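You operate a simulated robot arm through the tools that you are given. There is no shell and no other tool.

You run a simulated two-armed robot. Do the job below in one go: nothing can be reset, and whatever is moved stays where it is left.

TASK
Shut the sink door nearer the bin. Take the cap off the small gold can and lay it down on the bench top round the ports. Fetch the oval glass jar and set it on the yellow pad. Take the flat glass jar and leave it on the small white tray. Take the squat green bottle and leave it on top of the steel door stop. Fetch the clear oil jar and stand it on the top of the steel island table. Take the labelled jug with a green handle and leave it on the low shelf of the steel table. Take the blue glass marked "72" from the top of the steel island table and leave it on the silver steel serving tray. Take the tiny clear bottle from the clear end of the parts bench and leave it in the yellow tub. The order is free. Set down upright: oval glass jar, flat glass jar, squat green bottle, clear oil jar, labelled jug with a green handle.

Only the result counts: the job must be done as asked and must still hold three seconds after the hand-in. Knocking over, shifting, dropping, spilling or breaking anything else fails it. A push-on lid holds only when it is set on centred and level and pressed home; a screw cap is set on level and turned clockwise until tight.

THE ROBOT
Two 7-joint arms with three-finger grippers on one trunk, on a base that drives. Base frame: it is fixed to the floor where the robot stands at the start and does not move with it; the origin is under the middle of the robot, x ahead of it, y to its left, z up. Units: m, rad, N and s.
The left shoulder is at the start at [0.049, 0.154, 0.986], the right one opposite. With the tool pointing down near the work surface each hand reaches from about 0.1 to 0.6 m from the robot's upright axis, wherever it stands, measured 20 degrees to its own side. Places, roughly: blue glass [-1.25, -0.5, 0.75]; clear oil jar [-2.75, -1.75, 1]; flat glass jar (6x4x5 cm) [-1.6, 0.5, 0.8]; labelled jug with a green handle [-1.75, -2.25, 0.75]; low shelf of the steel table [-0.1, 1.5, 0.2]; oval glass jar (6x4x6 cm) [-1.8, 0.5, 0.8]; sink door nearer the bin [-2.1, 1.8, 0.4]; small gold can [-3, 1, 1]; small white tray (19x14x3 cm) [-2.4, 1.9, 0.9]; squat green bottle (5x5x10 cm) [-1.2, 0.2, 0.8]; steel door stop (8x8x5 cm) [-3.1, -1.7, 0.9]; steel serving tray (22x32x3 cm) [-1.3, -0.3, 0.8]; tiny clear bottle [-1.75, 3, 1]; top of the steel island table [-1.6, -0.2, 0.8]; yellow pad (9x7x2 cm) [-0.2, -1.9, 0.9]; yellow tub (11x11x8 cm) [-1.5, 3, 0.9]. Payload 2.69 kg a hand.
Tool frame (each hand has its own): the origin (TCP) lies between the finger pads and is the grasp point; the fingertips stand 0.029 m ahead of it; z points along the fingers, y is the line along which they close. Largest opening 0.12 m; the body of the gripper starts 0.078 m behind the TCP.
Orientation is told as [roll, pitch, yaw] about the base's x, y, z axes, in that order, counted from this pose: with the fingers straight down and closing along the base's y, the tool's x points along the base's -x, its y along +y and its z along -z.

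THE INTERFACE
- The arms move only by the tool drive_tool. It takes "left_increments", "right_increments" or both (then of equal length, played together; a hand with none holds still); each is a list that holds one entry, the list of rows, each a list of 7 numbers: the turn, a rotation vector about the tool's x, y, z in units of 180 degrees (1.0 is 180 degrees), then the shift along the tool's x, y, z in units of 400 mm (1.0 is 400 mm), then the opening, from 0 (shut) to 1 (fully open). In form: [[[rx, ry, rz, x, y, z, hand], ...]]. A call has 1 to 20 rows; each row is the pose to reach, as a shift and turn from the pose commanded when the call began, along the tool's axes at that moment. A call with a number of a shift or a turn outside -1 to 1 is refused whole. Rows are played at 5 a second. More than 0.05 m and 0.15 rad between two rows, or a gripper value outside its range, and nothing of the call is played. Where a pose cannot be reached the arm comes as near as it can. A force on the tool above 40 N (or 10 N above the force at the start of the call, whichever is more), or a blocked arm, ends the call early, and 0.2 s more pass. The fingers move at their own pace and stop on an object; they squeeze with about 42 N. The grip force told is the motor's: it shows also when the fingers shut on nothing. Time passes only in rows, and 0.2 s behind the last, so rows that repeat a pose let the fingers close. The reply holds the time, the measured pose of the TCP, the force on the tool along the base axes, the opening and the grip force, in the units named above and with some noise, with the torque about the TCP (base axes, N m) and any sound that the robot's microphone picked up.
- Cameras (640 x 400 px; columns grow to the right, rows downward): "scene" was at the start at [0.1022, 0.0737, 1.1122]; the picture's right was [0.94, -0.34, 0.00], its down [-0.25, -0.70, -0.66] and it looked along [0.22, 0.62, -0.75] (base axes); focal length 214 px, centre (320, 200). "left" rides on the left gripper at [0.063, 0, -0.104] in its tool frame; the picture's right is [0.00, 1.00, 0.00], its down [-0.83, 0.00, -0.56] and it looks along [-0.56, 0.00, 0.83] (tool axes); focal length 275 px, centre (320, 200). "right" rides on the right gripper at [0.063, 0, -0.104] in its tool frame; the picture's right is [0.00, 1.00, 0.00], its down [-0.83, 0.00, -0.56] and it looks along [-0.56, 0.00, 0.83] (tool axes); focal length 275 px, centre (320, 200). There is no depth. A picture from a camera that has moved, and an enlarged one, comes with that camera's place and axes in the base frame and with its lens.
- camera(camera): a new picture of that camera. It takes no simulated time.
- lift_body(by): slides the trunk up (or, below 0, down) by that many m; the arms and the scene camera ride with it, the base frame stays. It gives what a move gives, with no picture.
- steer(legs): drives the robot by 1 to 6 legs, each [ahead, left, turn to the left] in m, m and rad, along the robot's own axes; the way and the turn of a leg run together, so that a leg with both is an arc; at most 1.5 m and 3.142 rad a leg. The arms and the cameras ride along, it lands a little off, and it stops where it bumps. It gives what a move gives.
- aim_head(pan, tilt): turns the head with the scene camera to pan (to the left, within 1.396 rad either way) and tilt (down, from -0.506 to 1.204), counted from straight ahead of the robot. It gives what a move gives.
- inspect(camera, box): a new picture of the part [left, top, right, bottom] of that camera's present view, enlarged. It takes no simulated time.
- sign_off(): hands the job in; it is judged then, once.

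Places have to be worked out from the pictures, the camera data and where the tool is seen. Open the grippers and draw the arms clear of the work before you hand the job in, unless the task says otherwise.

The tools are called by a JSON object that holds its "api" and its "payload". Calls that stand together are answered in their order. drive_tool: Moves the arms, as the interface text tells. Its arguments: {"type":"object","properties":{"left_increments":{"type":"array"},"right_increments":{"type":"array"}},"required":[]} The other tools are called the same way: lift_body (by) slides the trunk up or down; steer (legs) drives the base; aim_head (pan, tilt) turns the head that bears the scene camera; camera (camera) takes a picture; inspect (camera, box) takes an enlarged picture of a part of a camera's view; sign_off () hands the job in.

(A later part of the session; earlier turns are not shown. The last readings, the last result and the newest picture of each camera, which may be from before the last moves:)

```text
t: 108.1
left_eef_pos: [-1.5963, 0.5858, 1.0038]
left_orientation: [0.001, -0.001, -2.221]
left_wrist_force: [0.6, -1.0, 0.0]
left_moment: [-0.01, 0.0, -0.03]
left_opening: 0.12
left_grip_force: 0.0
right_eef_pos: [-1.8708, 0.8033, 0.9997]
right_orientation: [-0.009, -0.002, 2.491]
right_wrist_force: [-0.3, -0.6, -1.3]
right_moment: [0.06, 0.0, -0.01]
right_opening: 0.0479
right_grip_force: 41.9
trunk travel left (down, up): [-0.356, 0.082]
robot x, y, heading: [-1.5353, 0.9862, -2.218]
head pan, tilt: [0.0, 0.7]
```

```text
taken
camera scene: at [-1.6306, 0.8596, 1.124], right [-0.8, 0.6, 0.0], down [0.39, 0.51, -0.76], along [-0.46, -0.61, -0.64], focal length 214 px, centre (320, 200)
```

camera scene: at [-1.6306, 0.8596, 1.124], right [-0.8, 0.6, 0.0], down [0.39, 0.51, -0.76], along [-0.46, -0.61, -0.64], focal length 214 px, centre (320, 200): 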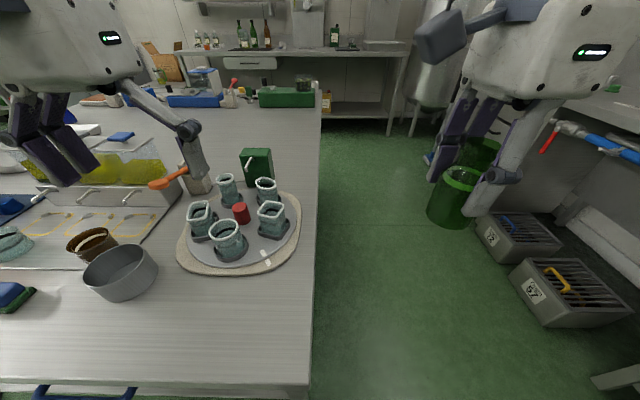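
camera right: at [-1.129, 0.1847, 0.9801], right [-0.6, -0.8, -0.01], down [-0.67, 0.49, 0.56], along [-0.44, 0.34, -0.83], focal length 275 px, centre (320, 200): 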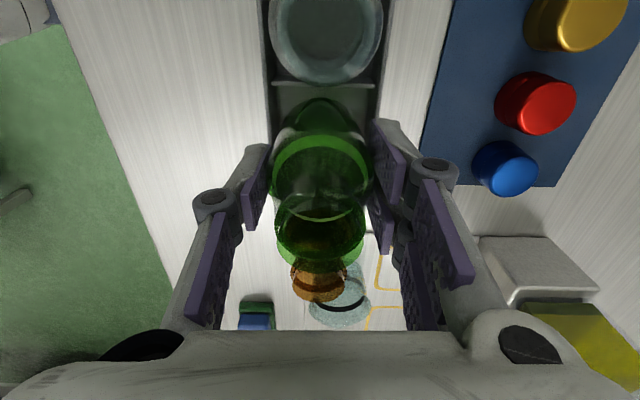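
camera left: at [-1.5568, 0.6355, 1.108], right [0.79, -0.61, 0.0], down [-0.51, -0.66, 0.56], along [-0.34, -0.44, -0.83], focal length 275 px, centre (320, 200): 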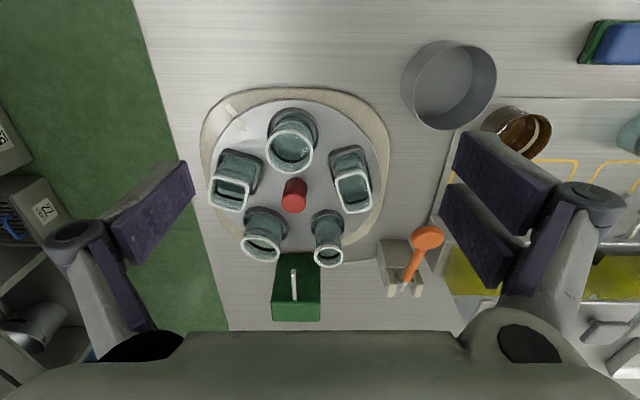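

{"api": "inspect", "payload": {"camera": "left", "box": [195, 80, 400, 280]}}

{"api": "inspect", "payload": {"camera": "scene", "box": [165, 140, 315, 280]}}

```text
2.00 times, centred on (298, 180) of left
camera zoom: at [-1.5568, 0.6355, 1.108], right [0.79, -0.61, 0.0], down [-0.51, -0.66, 0.56], along [-0.34, -0.44, -0.83], focal length 551 px, centre (365, 240)
```

zoom: 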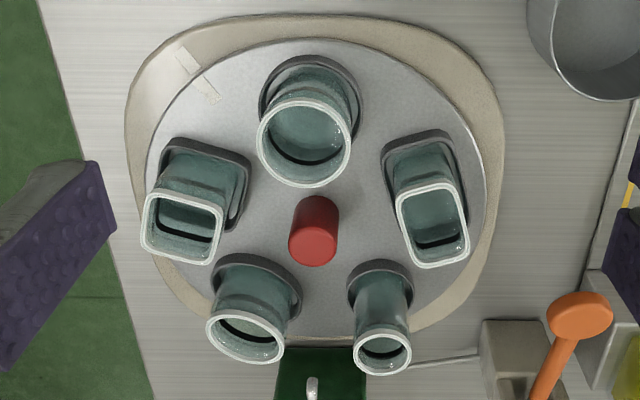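

```text
2.86 times, centred on (240, 210) of scene
camera zoom: at [-1.6306, 0.8596, 1.124], right [-0.8, 0.6, 0.0], down [0.39, 0.51, -0.76], along [-0.46, -0.61, -0.64], focal length 613 px, centre (549, 171)
```

zoom: 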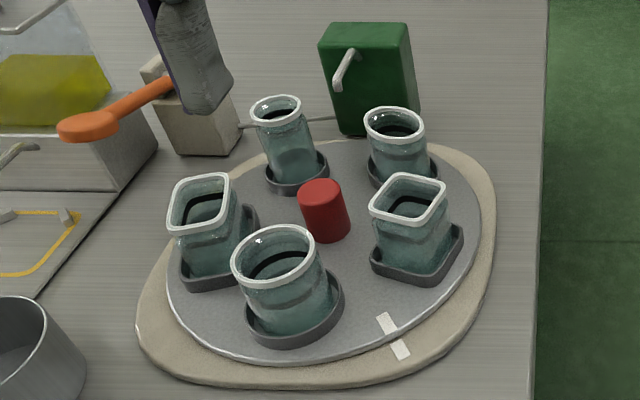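

I enlarge each candidate jar to measure its true outline.

{"api": "inspect", "payload": {"camera": "left", "box": [205, 200, 285, 270]}}

{"api": "inspect", "payload": {"camera": "left", "box": [320, 140, 390, 220]}}

{"api": "inspect", "payload": {"camera": "left", "box": [205, 140, 275, 220]}}

{"api": "inspect", "payload": {"camera": "scene", "box": [210, 160, 300, 220]}}

```text
5.71 times, centred on (245, 235) of left
camera zoom: at [-1.5568, 0.6355, 1.108], right [0.79, -0.61, 0.0], down [-0.51, -0.66, 0.56], along [-0.34, -0.44, -0.83], focal length 1573 px, centre (749, 0)
```

zoom: 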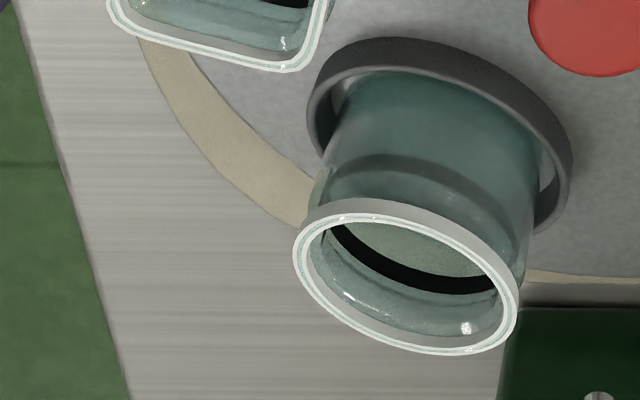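

```text
5.00 times, centred on (355, 180) of left
camera zoom: at [-1.5568, 0.6355, 1.108], right [0.79, -0.61, 0.0], down [-0.51, -0.66, 0.56], along [-0.34, -0.44, -0.83], focal length 1376 px, centre (145, 300)
```

zoom: 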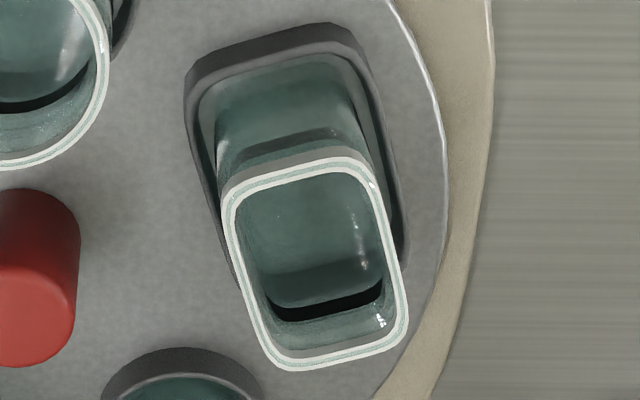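

```text
5.00 times, centred on (240, 180) of left
camera zoom: at [-1.5568, 0.6355, 1.108], right [0.79, -0.61, 0.0], down [-0.51, -0.66, 0.56], along [-0.34, -0.44, -0.83], focal length 1376 px, centre (720, 300)
```

zoom: 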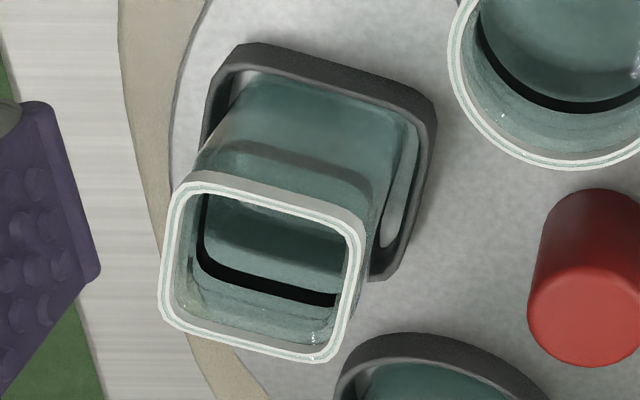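

```text
6.67 times, centred on (255, 190) of scene
camera zoom: at [-1.6306, 0.8596, 1.124], right [-0.8, 0.6, 0.0], down [0.39, 0.51, -0.76], along [-0.46, -0.61, -0.64], focal length 1430 px, centre (753, 267)
```

zoom: 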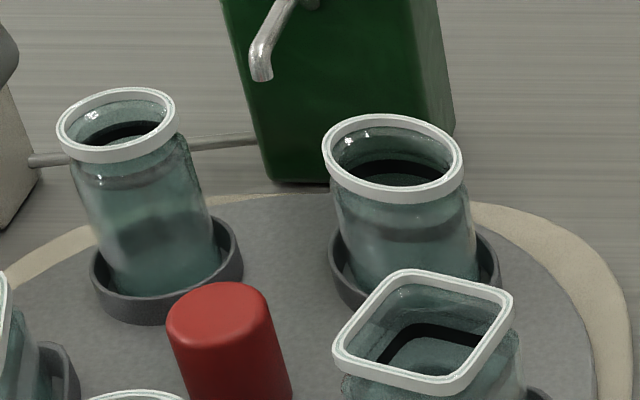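

The jar at the back right is the oval one (about 5.4×3.8 cm, in an oval socket), rim at (-1.767, 0.484, 0.852), with its long axis about 45° off. I turn the left wrist so the fingers close across the short axis and move above it.

{"api": "drive_tool", "payload": {"left_increments": [[[0, 0, -0.045, -0.05, -0.02, 0.06, 1], [0, 0, -0.09, -0.12, -0.05, 0.12, 1], [0, 0, -0.135, -0.2, -0.09, 0.18, 1], [0, 0, -0.18, -0.28, -0.13, 0.2, 1], [0, 0, -0.225, -0.36, -0.16, 0.21, 1], [0, 0, -0.265, -0.44, -0.186, 0.21, 1], [0, 0, -0.265, -0.46, -0.186, 0.21, 0.8], [0, 0, -0.265, -0.46, -0.186, 0.21, 0.8]]]}}

{"api": "camera", "payload": {"camera": "left"}}

{"api": "camera", "payload": {"camera": "scene"}}

```text
t: 109.9
left_eef_pos: [-1.7661, 0.4825, 0.9194]
left_orientation: [-0.001, -0.002, -1.389]
left_wrist_force: [0.7, -0.4, 0.6]
left_moment: [-0.05, 0.0, -0.01]
left_opening: 0.0961
left_grip_force: 0.0
right_eef_pos: [-1.87, 0.8027, 0.9999]
right_orientation: [-0.008, -0.001, 2.491]
right_wrist_force: [-0.1, 0.5, -0.8]
right_moment: [-0.07, -0.02, -0.03]
right_opening: 0.0479
right_grip_force: 42.2
trunk travel left (down, up): [-0.356, 0.082]
robot x, y, heading: [-1.5384, 0.9875, -2.221]
head pan, tilt: [0.0, 0.7]
```

```text
taken
camera left: at [-1.7767, 0.5452, 1.0237], right [0.98, 0.18, 0.0], down [0.15, -0.82, 0.56], along [0.1, -0.55, -0.83], focal length 275 px, centre (320, 200)
```

left: 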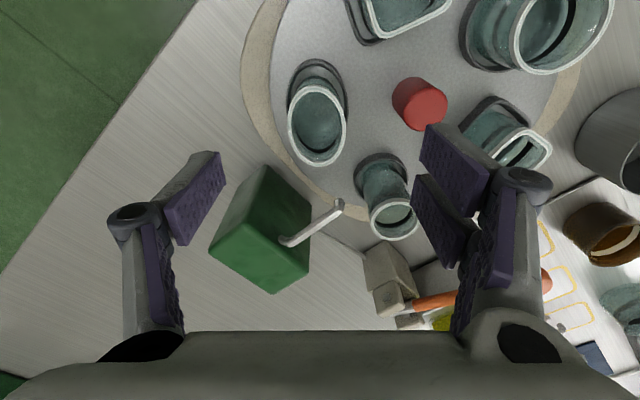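

```text
taken
camera scene: at [-1.6303, 0.8601, 1.1241], right [-0.8, 0.6, 0.0], down [0.39, 0.51, -0.76], along [-0.46, -0.61, -0.64], focal length 214 px, centre (320, 200)
```

scene: 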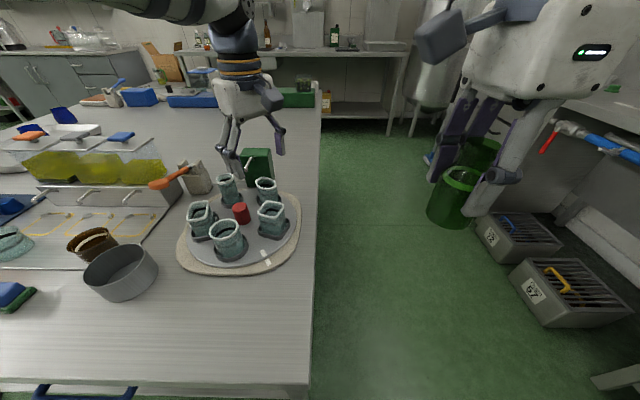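

The oval jar is well centred (about 5 mm off along tool x). The red knob and green box are near, so I narrow the opening to 0.066 m, correct and descend to TCP z≈0.842.

{"api": "drive_tool", "payload": {"left_increments": [[[0, 0, 0, 0.012, -0.005, 0, 0.55], [0, 0, 0, 0.012, -0.005, 0.05, 0.55], [0, 0, 0, 0.012, -0.005, 0.1, 0.55], [0, 0, 0, 0.012, -0.005, 0.15, 0.55], [0, 0, 0, 0.012, -0.005, 0.19, 0.55], [0, 0, 0, 0.012, -0.005, 0.19, 0.55]]]}}

{"api": "camera", "payload": {"camera": "left"}}

{"api": "inspect", "payload": {"camera": "scene", "box": [165, 100, 315, 240]}}

```text
t: 111.3
left_eef_pos: [-1.7677, 0.4874, 0.8448]
left_orientation: [-0.002, -0.001, -1.387]
left_wrist_force: [0.4, -0.4, 0.2]
left_moment: [0.04, 0.02, 0.01]
left_opening: 0.066
left_grip_force: 0.0
right_eef_pos: [-1.8689, 0.804, 0.9994]
right_orientation: [-0.008, -0.002, 2.491]
right_wrist_force: [0.3, 1.5, -0.9]
right_moment: [-0.01, -0.01, -0.04]
right_opening: 0.0476
right_grip_force: 41.9
trunk travel left (down, up): [-0.356, 0.082]
robot x, y, heading: [-1.5342, 0.9876, -2.224]
head pan, tilt: [0.0, 0.7]
```

```text
taken
camera left: at [-1.7792, 0.5499, 0.948], right [0.98, 0.18, 0.0], down [0.15, -0.82, 0.56], along [0.1, -0.55, -0.83], focal length 275 px, centre (320, 200)
```

left: 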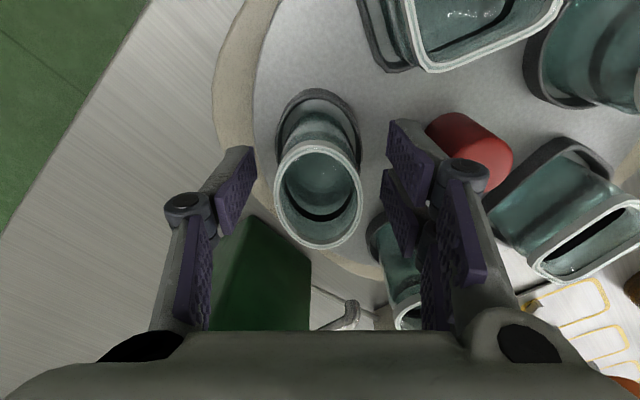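

```text
2.86 times, centred on (240, 170) of scene
camera zoom: at [-1.6302, 0.8602, 1.1242], right [-0.8, 0.6, 0.0], down [0.39, 0.51, -0.76], along [-0.46, -0.61, -0.64], focal length 613 px, centre (549, 286)
```

zoom: 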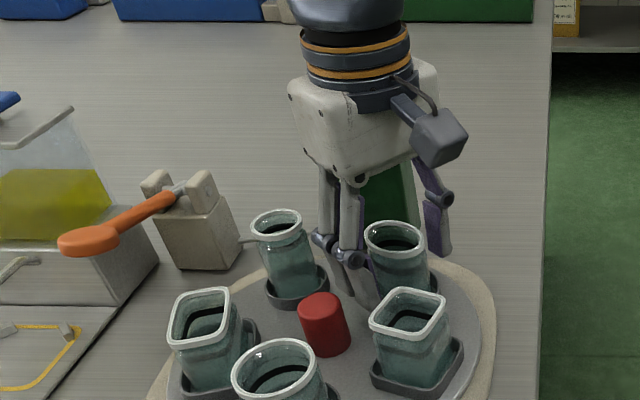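

The jar is centred between the fingers. I close and lift gently.

{"api": "drive_tool", "payload": {"left_increments": [[[0, 0, 0, 0, 0, 0.01, 0], [0, 0, 0, 0, 0, 0.01, 0], [0, 0, 0, 0, 0, 0.01, 0], [0, 0, 0, 0, 0, -0.03, 0], [0, 0, 0, 0, 0, -0.08, 0], [0, 0, 0, 0, 0, -0.08, 0]]]}}

{"api": "camera", "payload": {"camera": "left"}}

{"api": "inspect", "payload": {"camera": "scene", "box": [165, 100, 315, 240]}}

```text
t: 112.7
left_eef_pos: [-1.7681, 0.4885, 0.8772]
left_orientation: [-0.002, -0.002, -1.388]
left_wrist_force: [0.1, -0.1, 0.2]
left_moment: [0.01, 0.01, 0.03]
left_opening: 0.0357
left_grip_force: 42.2
right_eef_pos: [-1.8696, 0.8023, 1.0]
right_orientation: [-0.008, -0.002, 2.492]
right_wrist_force: [0.0, 0.8, -1.1]
right_moment: [0.0, -0.01, 0.02]
right_opening: 0.0478
right_grip_force: 42.3
trunk travel left (down, up): [-0.356, 0.082]
robot x, y, heading: [-1.5325, 0.988, -2.222]
head pan, tilt: [0.0, 0.7]
```

```text
taken
camera left: at [-1.7796, 0.5509, 0.981], right [0.98, 0.18, 0.0], down [0.15, -0.82, 0.56], along [0.1, -0.55, -0.83], focal length 275 px, centre (320, 200)
```

left: 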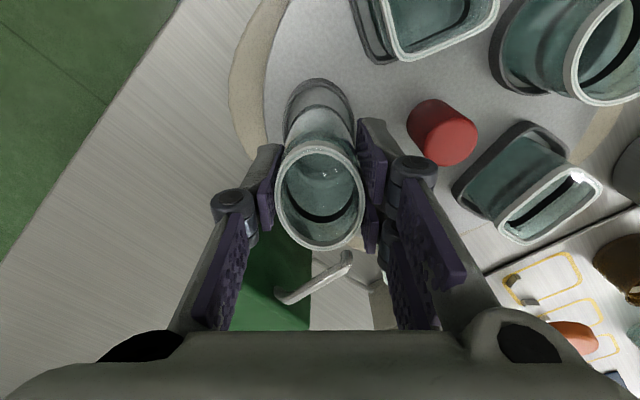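

```text
2.86 times, centred on (240, 170) of scene
camera zoom: at [-1.6302, 0.86, 1.1241], right [-0.8, 0.6, 0.0], down [0.39, 0.51, -0.76], along [-0.46, -0.61, -0.64], focal length 613 px, centre (549, 286)
```

zoom: 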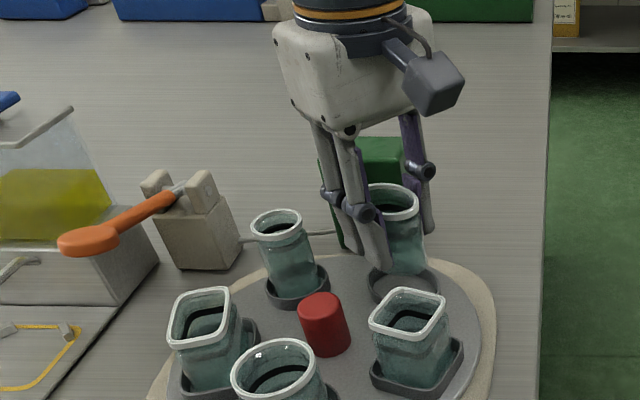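

The oval jar is out of its socket. I raise it clear of the other jars and retract it toward me.

{"api": "drive_tool", "payload": {"left_increments": [[[0, 0, 0, 0, 0, -0.1, 0], [0, 0, 0, 0, 0, -0.16, 0], [0, 0, 0, 0.06, 0.066, -0.2, 0], [0, 0, 0, 0.12, 0.132, -0.23, 0], [0, 0, 0, 0.18, 0.198, -0.26, 0], [0, 0, 0, 0.24, 0.264, -0.28, 0], [0, 0, 0, 0.303, 0.333, -0.29, 0], [0, 0, 0, 0.303, 0.333, -0.29, 0]]]}}

{"api": "camera", "payload": {"camera": "scene"}}

```text
t: 114.5
left_eef_pos: [-1.6601, 0.6316, 0.9947]
left_orientation: [-0.002, 0.0, -1.387]
left_wrist_force: [0.7, 0.0, -1.6]
left_moment: [0.0, -0.02, 0.02]
left_opening: 0.0357
left_grip_force: 41.4
right_eef_pos: [-1.8697, 0.803, 1.0014]
right_orientation: [-0.008, 0.0, 2.489]
right_wrist_force: [0.0, -0.8, -1.2]
right_moment: [0.0, 0.02, 0.01]
right_opening: 0.0481
right_grip_force: 42.4
trunk travel left (down, up): [-0.356, 0.082]
robot x, y, heading: [-1.5402, 0.9885, -2.224]
head pan, tilt: [0.0, 0.7]
```

```text
taken
camera scene: at [-1.6304, 0.86, 1.1241], right [-0.8, 0.6, 0.0], down [0.39, 0.51, -0.76], along [-0.46, -0.61, -0.64], focal length 214 px, centre (320, 200)
```

scene: 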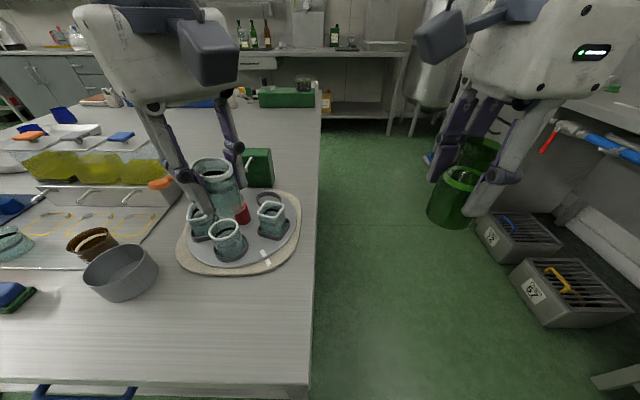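

Both objects are in hand. I back off and go round the open corner of the island toward the white table with the yellow pad, keeping this heading.

{"api": "steer", "payload": {"legs": [[-0.22, 0, 0], [0, 1.0, 0], [0, 0.78, 0]]}}

{"api": "aim_head", "payload": {"pan": 0.3, "tilt": 0.45}}

{"api": "camera", "payload": {"camera": "scene"}}

```text
t: 129.7
left_eef_pos: [-0.1214, -0.2692, 0.9943]
left_orientation: [-0.002, -0.002, -1.387]
left_wrist_force: [-0.4, 0.5, -1.7]
left_moment: [0.01, 0.01, -0.02]
left_opening: 0.0361
left_grip_force: 42.2
right_eef_pos: [-0.3319, -0.0979, 0.9999]
right_orientation: [-0.009, -0.001, 2.49]
right_wrist_force: [0.2, 0.7, -0.7]
right_moment: [0.03, -0.02, -0.01]
right_opening: 0.0479
right_grip_force: 42.1
trunk travel left (down, up): [-0.356, 0.082]
robot x, y, heading: [-0.0017, 0.0852, -2.22]
head pan, tilt: [0.0, 0.7]
```

```text
t: 130.5
left_eef_pos: [-0.1211, -0.2697, 0.9942]
left_orientation: [-0.002, -0.002, -1.386]
left_wrist_force: [-0.2, 0.1, -0.5]
left_moment: [-0.02, 0.01, 0.03]
left_opening: 0.0359
left_grip_force: 42.3
right_eef_pos: [-0.3322, -0.0976, 1.001]
right_orientation: [-0.009, -0.002, 2.489]
right_wrist_force: [-0.3, 0.2, -0.4]
right_moment: [-0.01, -0.03, -0.03]
right_opening: 0.048
right_grip_force: 42.2
trunk travel left (down, up): [-0.356, 0.082]
robot x, y, heading: [0.0013, 0.0844, -2.219]
head pan, tilt: [0.3, 0.45]
```

```text
taken
camera scene: at [-0.0727, -0.0594, 1.1463], right [-0.94, 0.34, 0.0], down [0.15, 0.41, -0.9], along [-0.31, -0.85, -0.44], focal length 214 px, centre (320, 200)
```

scene: 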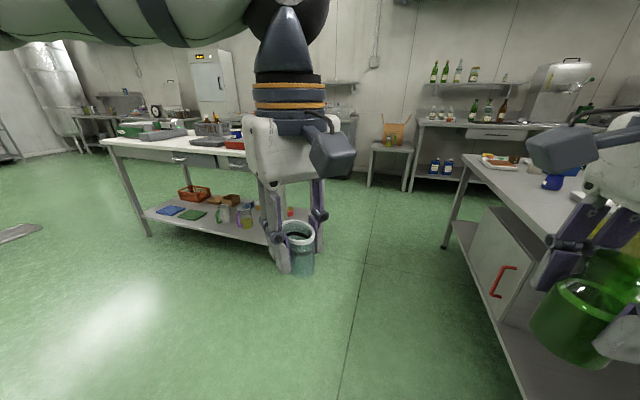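

The gap ahead is clear. I drive ahead to the far side of the white table, turn around to face it, and slide along.

{"api": "steer", "payload": {"legs": [[1.1, 0, 0], [0.95, 0, 0], [0, 0, 1.57], [0, 0, 1.57], [-0.15, 0, 0]]}}

{"api": "aim_head", "payload": {"pan": -0.5, "tilt": 0.4}}

{"api": "camera", "payload": {"camera": "scene"}}

```text
t: 149.4
left_eef_pos: [-1.218, -1.3067, 0.9955]
left_orientation: [-0.002, -0.001, 1.793]
left_wrist_force: [0.0, -0.2, -1.2]
left_moment: [0.01, -0.02, 0.01]
left_opening: 0.036
left_grip_force: 41.1
right_eef_pos: [-1.0028, -1.4691, 0.9992]
right_orientation: [-0.008, -0.002, -0.614]
right_wrist_force: [0.1, -0.2, -1.2]
right_moment: [0.05, -0.04, 0.01]
right_opening: 0.0479
right_grip_force: 42.1
trunk travel left (down, up): [-0.356, 0.082]
robot x, y, heading: [-1.3301, -1.6667, 0.961]
head pan, tilt: [0.3, 0.45]
```

```text
t: 150.5
left_eef_pos: [-1.2173, -1.3059, 0.9951]
left_orientation: [0.0, -0.001, 1.793]
left_wrist_force: [0.4, -1.4, -0.9]
left_moment: [0.0, 0.0, 0.0]
left_opening: 0.0357
left_grip_force: 41.7
right_eef_pos: [-1.0027, -1.4691, 0.9994]
right_orientation: [-0.008, -0.001, -0.614]
right_wrist_force: [0.3, 0.0, -1.3]
right_moment: [-0.03, -0.01, 0.01]
right_opening: 0.0481
right_grip_force: 42.6
trunk travel left (down, up): [-0.356, 0.082]
robot x, y, heading: [-1.3301, -1.6658, 0.958]
head pan, tilt: [-0.499, 0.4]
```

```text
taken
camera scene: at [-1.2015, -1.5636, 1.151], right [0.45, -0.9, 0.0], down [-0.35, -0.17, -0.92], along [0.82, 0.41, -0.39], focal length 214 px, centre (320, 200)
```

scene: 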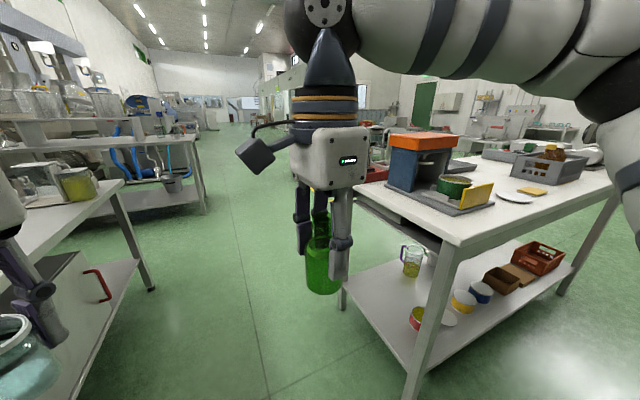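

I see yellow items on the white table; I enlarge them to identify the pad.

{"api": "inspect", "payload": {"camera": "scene", "box": [380, 120, 600, 250]}}

```text
2.91 times, centred on (490, 185) of scene
camera zoom: at [-1.2015, -1.5636, 1.151], right [0.45, -0.9, 0.0], down [-0.35, -0.17, -0.92], along [0.82, 0.41, -0.39], focal length 624 px, centre (-174, 244)
```

zoom: 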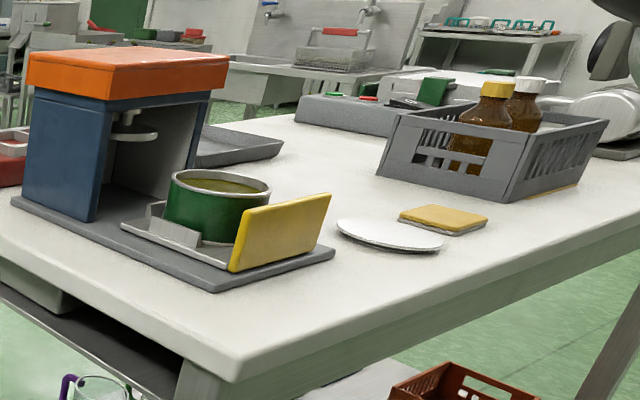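

The yellow pad (on a grey base) is at about (-0.25, -1.92), just inside the near edge. I slide along at a distance from the machine on the corner, then look.

{"api": "steer", "payload": {"legs": [[0, -0.3, -0.03], [-0.15, 0, 0], [0, -0.86, 0]]}}

{"api": "aim_head", "payload": {"pan": 0.0, "tilt": 0.6}}

{"api": "camera", "payload": {"camera": "scene"}}

```text
t: 160.9
left_eef_pos: [-0.3669, -2.1166, 0.9941]
left_orientation: [-0.002, -0.001, 1.769]
left_wrist_force: [0.5, 0.4, -2.2]
left_moment: [-0.02, -0.01, -0.02]
left_opening: 0.0358
left_grip_force: 42.0
right_eef_pos: [-0.1538, -2.2847, 0.9998]
right_orientation: [-0.008, -0.003, -0.635]
right_wrist_force: [-0.5, 0.0, -1.0]
right_moment: [0.01, -0.02, 0.0]
right_opening: 0.0477
right_grip_force: 41.8
trunk travel left (down, up): [-0.356, 0.082]
robot x, y, heading: [-0.488, -2.4682, 0.942]
head pan, tilt: [-0.499, 0.4]
```

```text
t: 161.9
left_eef_pos: [-0.3657, -2.1159, 0.9949]
left_orientation: [-0.003, 0.0, 1.768]
left_wrist_force: [0.6, 0.8, -1.0]
left_moment: [-0.02, -0.01, 0.01]
left_opening: 0.036
left_grip_force: 41.9
right_eef_pos: [-0.1546, -2.2845, 1.0007]
right_orientation: [-0.009, -0.001, -0.634]
right_wrist_force: [0.0, 0.2, -1.0]
right_moment: [-0.02, 0.0, 0.01]
right_opening: 0.0477
right_grip_force: 41.6
trunk travel left (down, up): [-0.356, 0.082]
robot x, y, heading: [-0.4869, -2.4728, 0.936]
head pan, tilt: [0.0, 0.6]
```

```text
taken
camera scene: at [-0.3878, -2.3424, 1.1328], right [0.81, -0.59, 0.0], down [-0.33, -0.46, -0.83], along [0.49, 0.66, -0.56], focal length 214 px, centre (320, 200)
```

scene: 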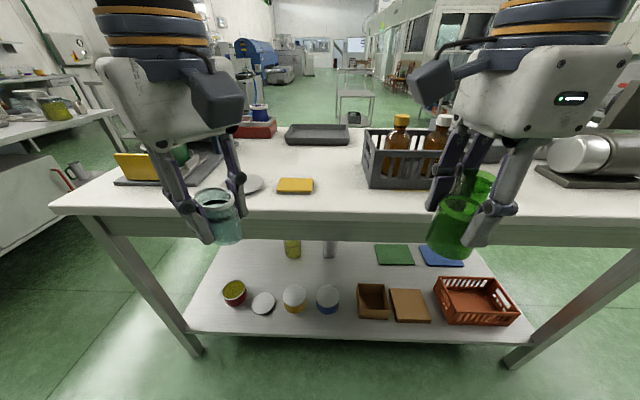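

Triangulated, the pad top is at about (-0.17, -1.945, 0.868). The crate with bottles stands ahead of the right hand, so I pull the right hand back first, then approach.

{"api": "drive_tool", "payload": {"right_increments": [[[0, 0, 0, 0, -0.07, 0, 0], [0, 0, 0, 0, -0.14, 0, 0], [0, 0, 0, 0, -0.22, 0, 0], [0, 0, 0, 0, -0.22, 0, 0]]]}}

{"api": "steer", "payload": {"legs": [[0, -0.09, 0], [0.15, 0, 0]]}}

{"api": "camera", "payload": {"camera": "scene"}}

{"api": "camera", "payload": {"camera": "left"}}

```text
t: 162.9
left_eef_pos: [-0.3668, -2.1157, 0.9953]
left_orientation: [-0.003, -0.002, 1.769]
left_wrist_force: [-0.6, -1.0, -0.8]
left_moment: [-0.01, 0.01, -0.04]
left_opening: 0.0357
left_grip_force: 42.2
right_eef_pos: [-0.2067, -2.3566, 1.001]
right_orientation: [-0.008, -0.002, -0.635]
right_wrist_force: [0.7, -0.2, -0.6]
right_moment: [-0.04, 0.02, 0.01]
right_opening: 0.0478
right_grip_force: 42.2
trunk travel left (down, up): [-0.356, 0.082]
robot x, y, heading: [-0.4832, -2.4728, 0.935]
head pan, tilt: [0.0, 0.6]
```

```text
t: 165.2
left_eef_pos: [-0.2059, -2.0485, 0.9938]
left_orientation: [-0.002, 0.0, 1.77]
left_wrist_force: [0.5, 0.3, -0.6]
left_moment: [-0.01, 0.04, 0.01]
left_opening: 0.0357
left_grip_force: 41.8
right_eef_pos: [-0.0461, -2.2884, 1.0001]
right_orientation: [-0.008, -0.003, -0.635]
right_wrist_force: [0.4, 0.5, -1.3]
right_moment: [0.02, 0.01, 0.03]
right_opening: 0.0482
right_grip_force: 42.5
trunk travel left (down, up): [-0.356, 0.082]
robot x, y, heading: [-0.3251, -2.41, 0.938]
head pan, tilt: [0.0, 0.6]
```

```text
taken
camera scene: at [-0.2265, -2.2744, 1.1326], right [0.81, -0.59, 0.0], down [-0.33, -0.46, -0.82], along [0.49, 0.66, -0.57], focal length 214 px, centre (320, 200)
```

scene: 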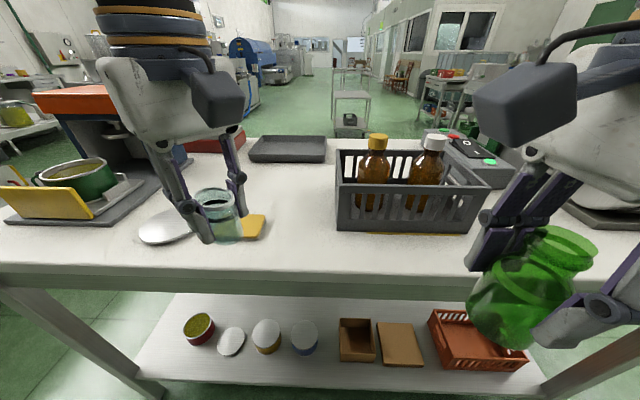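

```text
taken
camera left: at [-0.1937, -2.1101, 1.098], right [-0.98, -0.19, 0.0], down [-0.16, 0.81, 0.56], along [-0.11, 0.55, -0.83], focal length 275 px, centre (320, 200)
```

left: 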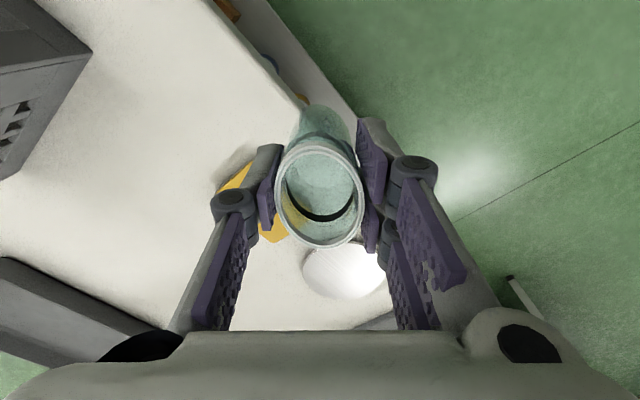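

The jar hides the pad partly. I rotate the wrist so the jar's long side will match the pad's long side, moving the hand a bit left to see the pad.

{"api": "drive_tool", "payload": {"left_increments": [[[0, 0, -0.045, -0.04, 0.03, 0, 0], [0, 0, -0.09, -0.08, 0.06, 0, 0], [0, 0, -0.135, -0.1, 0.09, 0, 0], [0, 0, -0.18, -0.1, 0.1, 0, 0], [0, 0, -0.225, -0.1, 0.1, 0, 0], [0, 0, -0.235, -0.1, 0.1, 0, 0], [0, 0, -0.235, -0.1, 0.1, 0, 0]]]}}

{"api": "camera", "payload": {"camera": "scene"}}

{"api": "camera", "payload": {"camera": "left"}}

```text
t: 166.8
left_eef_pos: [-0.2529, -2.0167, 0.995]
left_orientation: [-0.003, 0.0, 2.51]
left_wrist_force: [0.0, 0.5, -1.1]
left_moment: [0.01, 0.03, -0.01]
left_opening: 0.0357
left_grip_force: 41.9
right_eef_pos: [-0.0457, -2.288, 1.0005]
right_orientation: [-0.009, -0.002, -0.637]
right_wrist_force: [-0.4, 0.5, -0.4]
right_moment: [0.01, 0.0, -0.02]
right_opening: 0.048
right_grip_force: 41.9
trunk travel left (down, up): [-0.356, 0.082]
robot x, y, heading: [-0.3251, -2.4052, 0.941]
head pan, tilt: [0.0, 0.6]
```

```text
taken
camera scene: at [-0.2269, -2.275, 1.1328], right [0.81, -0.59, 0.0], down [-0.33, -0.46, -0.83], along [0.49, 0.67, -0.56], focal length 214 px, centre (320, 200)
```

scene: 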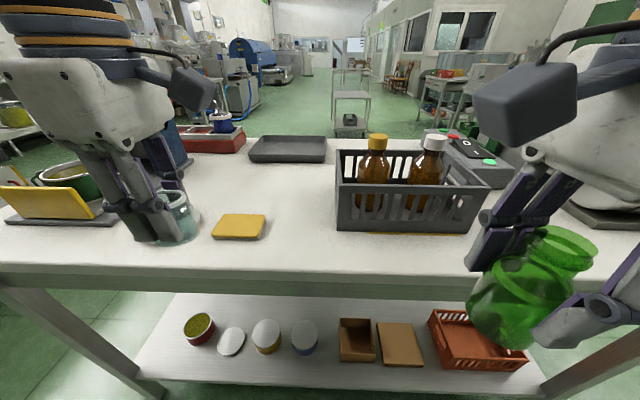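

```text
taken
camera left: at [-0.2032, -2.0552, 1.0981], right [-0.59, -0.8, 0.0], down [-0.67, 0.49, 0.56], along [-0.45, 0.33, -0.83], focal length 275 px, centre (320, 200)
```

left: 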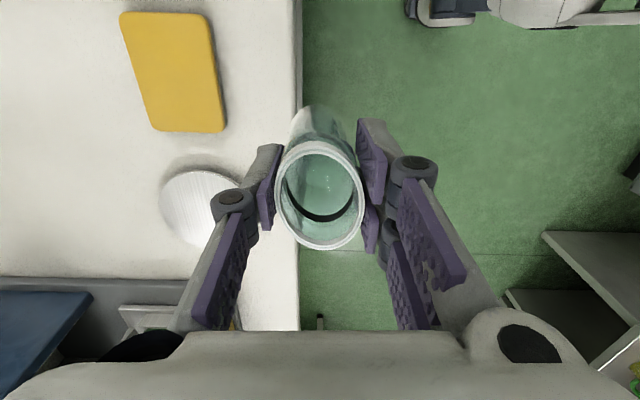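

The left camera sees the whole pad: its centre is about 0.111 m ahead and 0.025 m right of the TCP, at (-0.167, -1.941). I move the jar over it and descend to just above.

{"api": "drive_tool", "payload": {"left_increments": [[[0, 0, 0, 0.02, -0.1, 0, 0], [0, 0, 0, 0.04, -0.2, 0, 0], [0, 0, 0, 0.0625, -0.2785, 0, 0], [0, 0, 0, 0.0625, -0.2785, 0.09, 0], [0, 0, 0, 0.0625, -0.2785, 0.16, 0], [0, 0, 0, 0.0625, -0.2785, 0.16, 0]]]}}

{"api": "camera", "payload": {"camera": "scene"}}

{"api": "camera", "payload": {"camera": "left"}}

```text
t: 168.2
left_eef_pos: [-0.1665, -1.9431, 0.9301]
left_orientation: [-0.004, -0.001, 2.509]
left_wrist_force: [-0.2, -0.5, -0.3]
left_moment: [-0.02, -0.03, -0.01]
left_opening: 0.0358
left_grip_force: 42.2
right_eef_pos: [-0.0465, -2.2882, 1.001]
right_orientation: [-0.008, -0.001, -0.636]
right_wrist_force: [0.0, 1.0, -0.3]
right_moment: [0.0, -0.01, -0.03]
right_opening: 0.0481
right_grip_force: 42.4
trunk travel left (down, up): [-0.356, 0.082]
robot x, y, heading: [-0.325, -2.4041, 0.933]
head pan, tilt: [0.0, 0.6]
```

```text
taken
camera scene: at [-0.227, -2.2751, 1.1328], right [0.81, -0.59, 0.0], down [-0.33, -0.46, -0.83], along [0.49, 0.67, -0.56], focal length 214 px, centre (320, 200)
```

scene: 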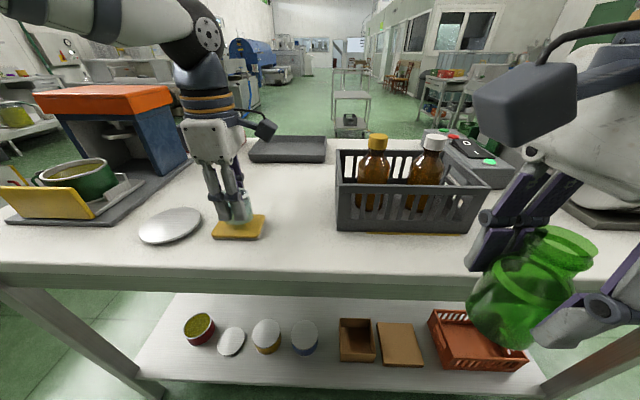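

```text
taken
camera left: at [-0.1152, -1.9804, 1.0335], right [-0.6, -0.8, 0.0], down [-0.67, 0.49, 0.56], along [-0.45, 0.33, -0.83], focal length 275 px, centre (320, 200)
```

left: 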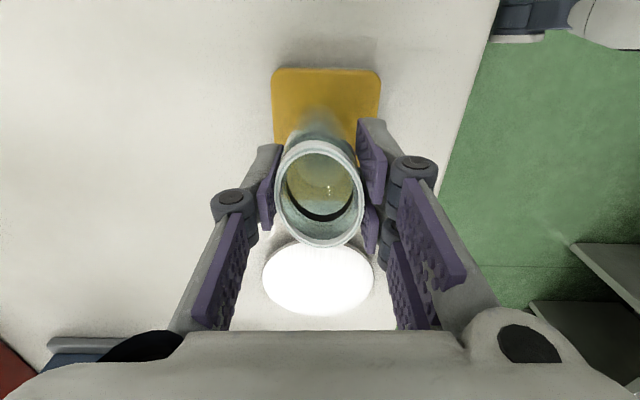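

{"api": "inspect", "payload": {"camera": "scene", "box": [190, 170, 290, 250]}}

```text
5.00 times, centred on (240, 210) of scene
camera zoom: at [-0.227, -2.2751, 1.1328], right [0.81, -0.59, 0.0], down [-0.33, -0.46, -0.83], along [0.49, 0.67, -0.56], focal length 1072 px, centre (720, 150)
```

zoom: 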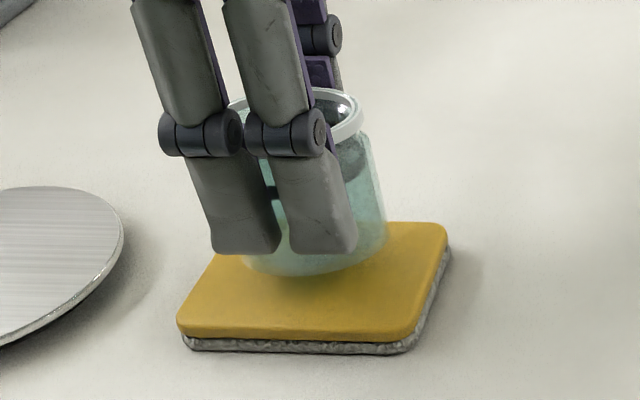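

The jar is about 1 cm above the pad and centred. I lower it slowly.

{"api": "drive_tool", "payload": {"left_increments": [[[0, 0, 0, 0, 0, 0.01, 0], [0, 0, 0, 0, 0, 0.02, 0], [0, 0, 0, 0, 0, 0.026, 0], [0, 0, 0, 0, 0, 0.026, 0]]]}}

```text
t: 169.2
left_eef_pos: [-0.1666, -1.9424, 0.9197]
left_orientation: [-0.003, 0.0, 2.508]
left_wrist_force: [-0.2, 0.4, 3.5]
left_moment: [0.12, 0.08, -0.05]
left_opening: 0.0364
left_grip_force: 41.9
right_eef_pos: [-0.0455, -2.2881, 1.0012]
right_orientation: [-0.008, -0.001, -0.635]
right_wrist_force: [-0.4, 0.2, -1.0]
right_moment: [-0.01, 0.0, 0.02]
right_opening: 0.0481
right_grip_force: 41.6
trunk travel left (down, up): [-0.356, 0.082]
robot x, y, heading: [-0.3257, -2.4061, 0.935]
head pan, tilt: [0.0, 0.6]
```

Light contact (3.5 N). I press 1 mm further, open and rise.

{"api": "drive_tool", "payload": {"left_increments": [[[0, 0, 0, 0, 0, 0.003, 0], [0, 0, 0, 0, 0, 0.003, 0], [0, 0, 0, 0, 0, 0.0, 0.6], [0, 0, 0, 0, 0, 0.0, 0.6], [0, 0, 0, 0, 0, -0.05, 0.6], [0, 0, 0, 0, 0, -0.12, 0.6], [0, 0, 0, 0, 0, -0.2, 0.6], [0, 0, 0, 0, 0, -0.2, 0.6]]]}}

{"api": "inspect", "payload": {"camera": "scene", "box": [190, 170, 290, 250]}}

{"api": "camera", "payload": {"camera": "left"}}

```text
t: 171.0
left_eef_pos: [-0.1652, -1.9419, 0.9992]
left_orientation: [-0.001, 0.0, 2.508]
left_wrist_force: [-0.6, 0.6, 0.6]
left_moment: [-0.02, 0.0, 0.02]
left_opening: 0.072
left_grip_force: 0.0
right_eef_pos: [-0.0463, -2.2889, 1.0013]
right_orientation: [-0.008, -0.002, -0.634]
right_wrist_force: [0.2, 0.3, -0.9]
right_moment: [0.04, 0.02, -0.02]
right_opening: 0.0479
right_grip_force: 41.9
trunk travel left (down, up): [-0.356, 0.082]
robot x, y, heading: [-0.3226, -2.4071, 0.942]
head pan, tilt: [0.0, 0.6]
```

```text
5.00 times, centred on (240, 210) of scene
camera zoom: at [-0.2269, -2.275, 1.1327], right [0.81, -0.59, 0.0], down [-0.33, -0.46, -0.83], along [0.49, 0.67, -0.57], focal length 1072 px, centre (720, 150)
```

zoom: 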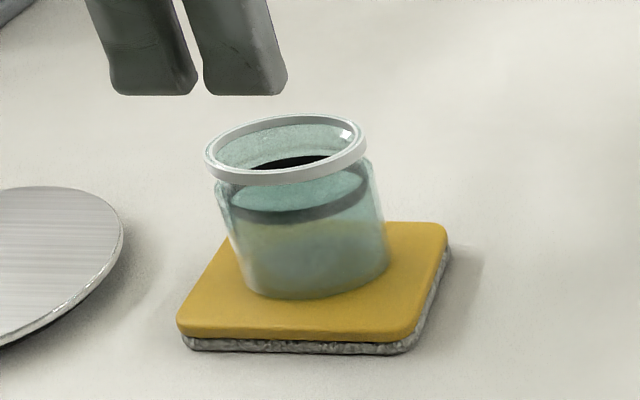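

```text
taken
camera left: at [-0.116, -1.9788, 1.1034], right [-0.6, -0.8, 0.0], down [-0.67, 0.49, 0.56], along [-0.45, 0.33, -0.83], focal length 275 px, centre (320, 200)
```

left: 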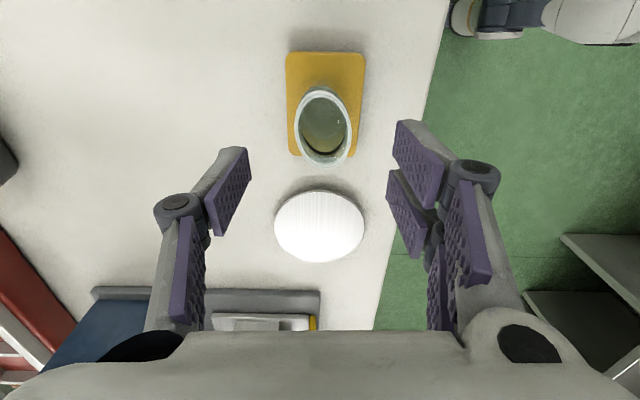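

The oval jar stands upright on the pad. I back off, restore the left wrist, and turn around toward the left counter.

{"api": "steer", "payload": {"legs": [[-0.15, 0, 0]]}}

{"api": "drive_tool", "payload": {"left_increments": [[[0, 0, 0.045, 0, 0.08, 0, 1], [0, 0, 0.09, 0, 0.16, 0, 1], [0, 0, 0.135, 0, 0.24, 0, 1], [0, 0, 0.18, 0, 0.25, 0, 1], [0, 0, 0.225, 0, 0.25, 0, 1], [0, 0, 0.27, 0, 0.25, 0, 1], [0, 0, 0.315, 0, 0.25, 0, 1], [0, 0, 0.36, 0, 0.25, 0, 1], [0, 0, 0.405, 0, 0.25, 0, 1], [0, 0, 0.45, 0, 0.25, 0, 1], [0, 0, 0.495, 0, 0.25, 0, 1], [0, 0, 0.5, 0, 0.25, 0, 1]]]}}

{"api": "steer", "payload": {"legs": [[0, 0, -1.57], [0, 0, -1.57]]}}

{"api": "aim_head", "payload": {"pan": -0.6, "tilt": 0.35}}

{"api": "camera", "payload": {"camera": "scene"}}

```text
t: 172.4
left_eef_pos: [-0.2547, -2.0642, 1.0001]
left_orientation: [-0.003, -0.002, 2.502]
left_wrist_force: [-0.3, 0.2, 0.3]
left_moment: [0.01, -0.02, -0.02]
left_opening: 0.0718
left_grip_force: 0.1
right_eef_pos: [-0.1349, -2.4108, 1.0012]
right_orientation: [-0.009, -0.001, -0.637]
right_wrist_force: [0.6, 0.0, -0.8]
right_moment: [0.04, -0.01, 0.0]
right_opening: 0.0481
right_grip_force: 41.7
trunk travel left (down, up): [-0.356, 0.082]
robot x, y, heading: [-0.4152, -2.5298, 0.933]
head pan, tilt: [0.0, 0.6]
```

```text
t: 175.0
left_eef_pos: [-0.3131, -2.1434, 0.999]
left_orientation: [0.0, -0.001, 0.93]
left_wrist_force: [-0.1, -0.3, 0.2]
left_moment: [-0.01, -0.01, 0.01]
left_opening: 0.1201
left_grip_force: 0.0
right_eef_pos: [-0.1356, -2.4108, 1.0017]
right_orientation: [-0.01, 0.0, -0.639]
right_wrist_force: [-0.9, -0.6, -0.9]
right_moment: [0.01, -0.02, 0.0]
right_opening: 0.0481
right_grip_force: 42.2
trunk travel left (down, up): [-0.356, 0.082]
robot x, y, heading: [-0.4143, -2.5268, 0.93]
head pan, tilt: [0.0, 0.6]
```

```text
t: 183.0
left_eef_pos: [-0.5158, -2.9106, 0.9994]
left_orientation: [-0.001, -0.002, -2.214]
left_wrist_force: [-0.2, -0.6, 0.4]
left_moment: [0.02, -0.02, -0.02]
left_opening: 0.1197
left_grip_force: 0.0
right_eef_pos: [-0.6932, -2.6421, 1.0011]
right_orientation: [-0.007, -0.002, 2.497]
right_wrist_force: [0.5, 0.1, -1.5]
right_moment: [0.04, -0.02, 0.01]
right_opening: 0.0479
right_grip_force: 42.2
trunk travel left (down, up): [-0.356, 0.082]
robot x, y, heading: [-0.4125, -2.5267, -2.215]
head pan, tilt: [0.0, 0.6]
```

```text
t: 184.0
left_eef_pos: [-0.5162, -2.9103, 0.9992]
left_orientation: [0.0, -0.001, -2.214]
left_wrist_force: [0.7, 0.0, -0.1]
left_moment: [0.01, 0.0, -0.03]
left_opening: 0.1201
left_grip_force: 0.0
right_eef_pos: [-0.6944, -2.6425, 0.9994]
right_orientation: [-0.008, -0.001, 2.498]
right_wrist_force: [-0.7, 0.8, -0.3]
right_moment: [-0.02, -0.03, 0.04]
right_opening: 0.0479
right_grip_force: 41.6
trunk travel left (down, up): [-0.356, 0.082]
robot x, y, heading: [-0.4133, -2.5285, -2.207]
head pan, tilt: [-0.6, 0.351]
```

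```text
taken
camera scene: at [-0.5451, -2.6172, 1.1555], right [-0.32, 0.95, 0.0], down [0.33, 0.11, -0.94], along [-0.89, -0.3, -0.34], focal length 214 px, centre (320, 200)
```

scene: 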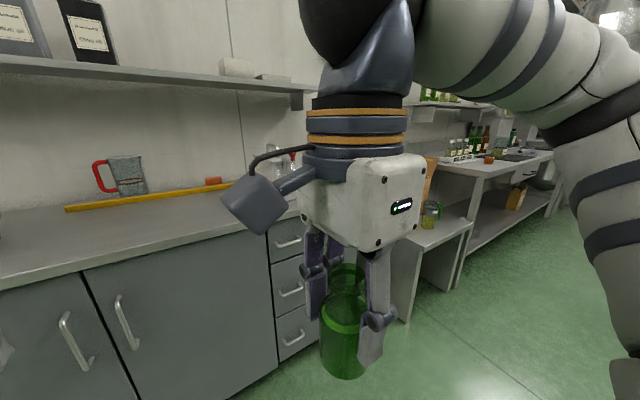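

I see the stool with the jug to the right. I enlarge that part.

{"api": "inspect", "payload": {"camera": "scene", "box": [400, 80, 580, 230]}}

```text
2.67 times, centred on (490, 155) of scene
camera zoom: at [-0.5451, -2.6172, 1.1555], right [-0.32, 0.95, 0.0], down [0.33, 0.11, -0.94], along [-0.89, -0.3, -0.34], focal length 572 px, centre (-133, 320)
```

zoom: 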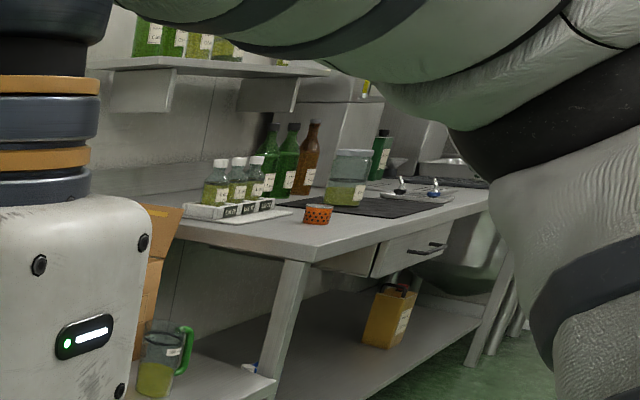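

Oil jar (wide clear jar with green oil on the mat) and jug are identified. I slide right along the aisle to stand before the counter around the door stop.

{"api": "steer", "payload": {"legs": [[0, -1.25, 0], [0, -1.2, 0]]}}

{"api": "aim_head", "payload": {"pan": 0.0, "tilt": 0.5}}

{"api": "camera", "payload": {"camera": "scene"}}

```text
t: 203.1
left_eef_pos: [-2.5062, -1.4499, 0.9994]
left_orientation: [-0.001, -0.003, -2.205]
left_wrist_force: [0.3, 0.1, -0.1]
left_moment: [0.01, 0.04, 0.05]
left_opening: 0.1201
left_grip_force: 0.0
right_eef_pos: [-2.6854, -1.1835, 1.0008]
right_orientation: [-0.009, -0.003, 2.502]
right_wrist_force: [-0.5, -0.3, -1.0]
right_moment: [0.02, -0.02, 0.03]
right_opening: 0.0479
right_grip_force: 42.0
trunk travel left (down, up): [-0.356, 0.082]
robot x, y, heading: [-2.4057, -1.0684, -2.205]
head pan, tilt: [-0.6, 0.351]
```

```text
t: 204.1
left_eef_pos: [-2.5064, -1.4507, 0.9989]
left_orientation: [0.0, -0.001, -2.207]
left_wrist_force: [0.0, -0.4, 0.3]
left_moment: [-0.03, 0.0, -0.03]
left_opening: 0.1196
left_grip_force: 0.0
right_eef_pos: [-2.6861, -1.1842, 1.0004]
right_orientation: [-0.009, -0.001, 2.504]
right_wrist_force: [-0.4, 0.1, -1.2]
right_moment: [-0.04, -0.02, 0.01]
right_opening: 0.0479
right_grip_force: 42.1
trunk travel left (down, up): [-0.356, 0.082]
robot x, y, heading: [-2.4078, -1.0668, -2.21]
head pan, tilt: [0.0, 0.499]
```

```text
taken
camera scene: at [-2.5033, -1.1997, 1.1419], right [-0.8, 0.59, 0.0], down [0.28, 0.38, -0.88], along [-0.52, -0.71, -0.48], focal length 214 px, centre (320, 200)
```

scene: 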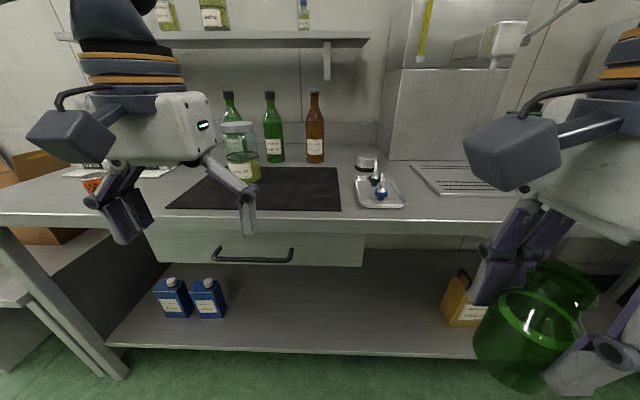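

I enlarge the counter centre to find the steel door stop.

{"api": "inspect", "payload": {"camera": "scene", "box": [330, 130, 490, 220]}}

{"api": "inspect", "payload": {"camera": "scene", "box": [180, 80, 340, 220]}}

```text
4.00 times, centred on (410, 175) of scene
camera zoom: at [-2.5033, -1.1997, 1.1419], right [-0.8, 0.59, 0.0], down [0.28, 0.38, -0.88], along [-0.52, -0.71, -0.48], focal length 858 px, centre (-40, 300)
```

zoom: 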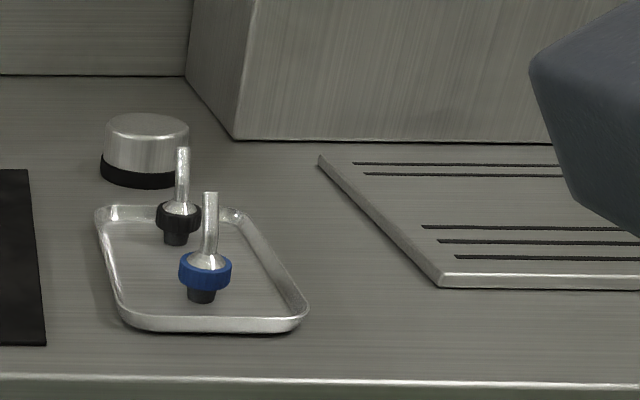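

```text
2.86 times, centred on (260, 150) of scene
camera zoom: at [-2.5033, -1.1997, 1.1419], right [-0.8, 0.59, 0.0], down [0.28, 0.38, -0.88], along [-0.52, -0.71, -0.48], focal length 613 px, centre (491, 343)
```

zoom: 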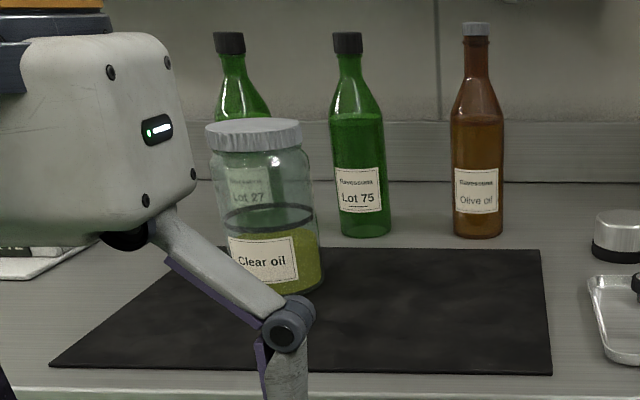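

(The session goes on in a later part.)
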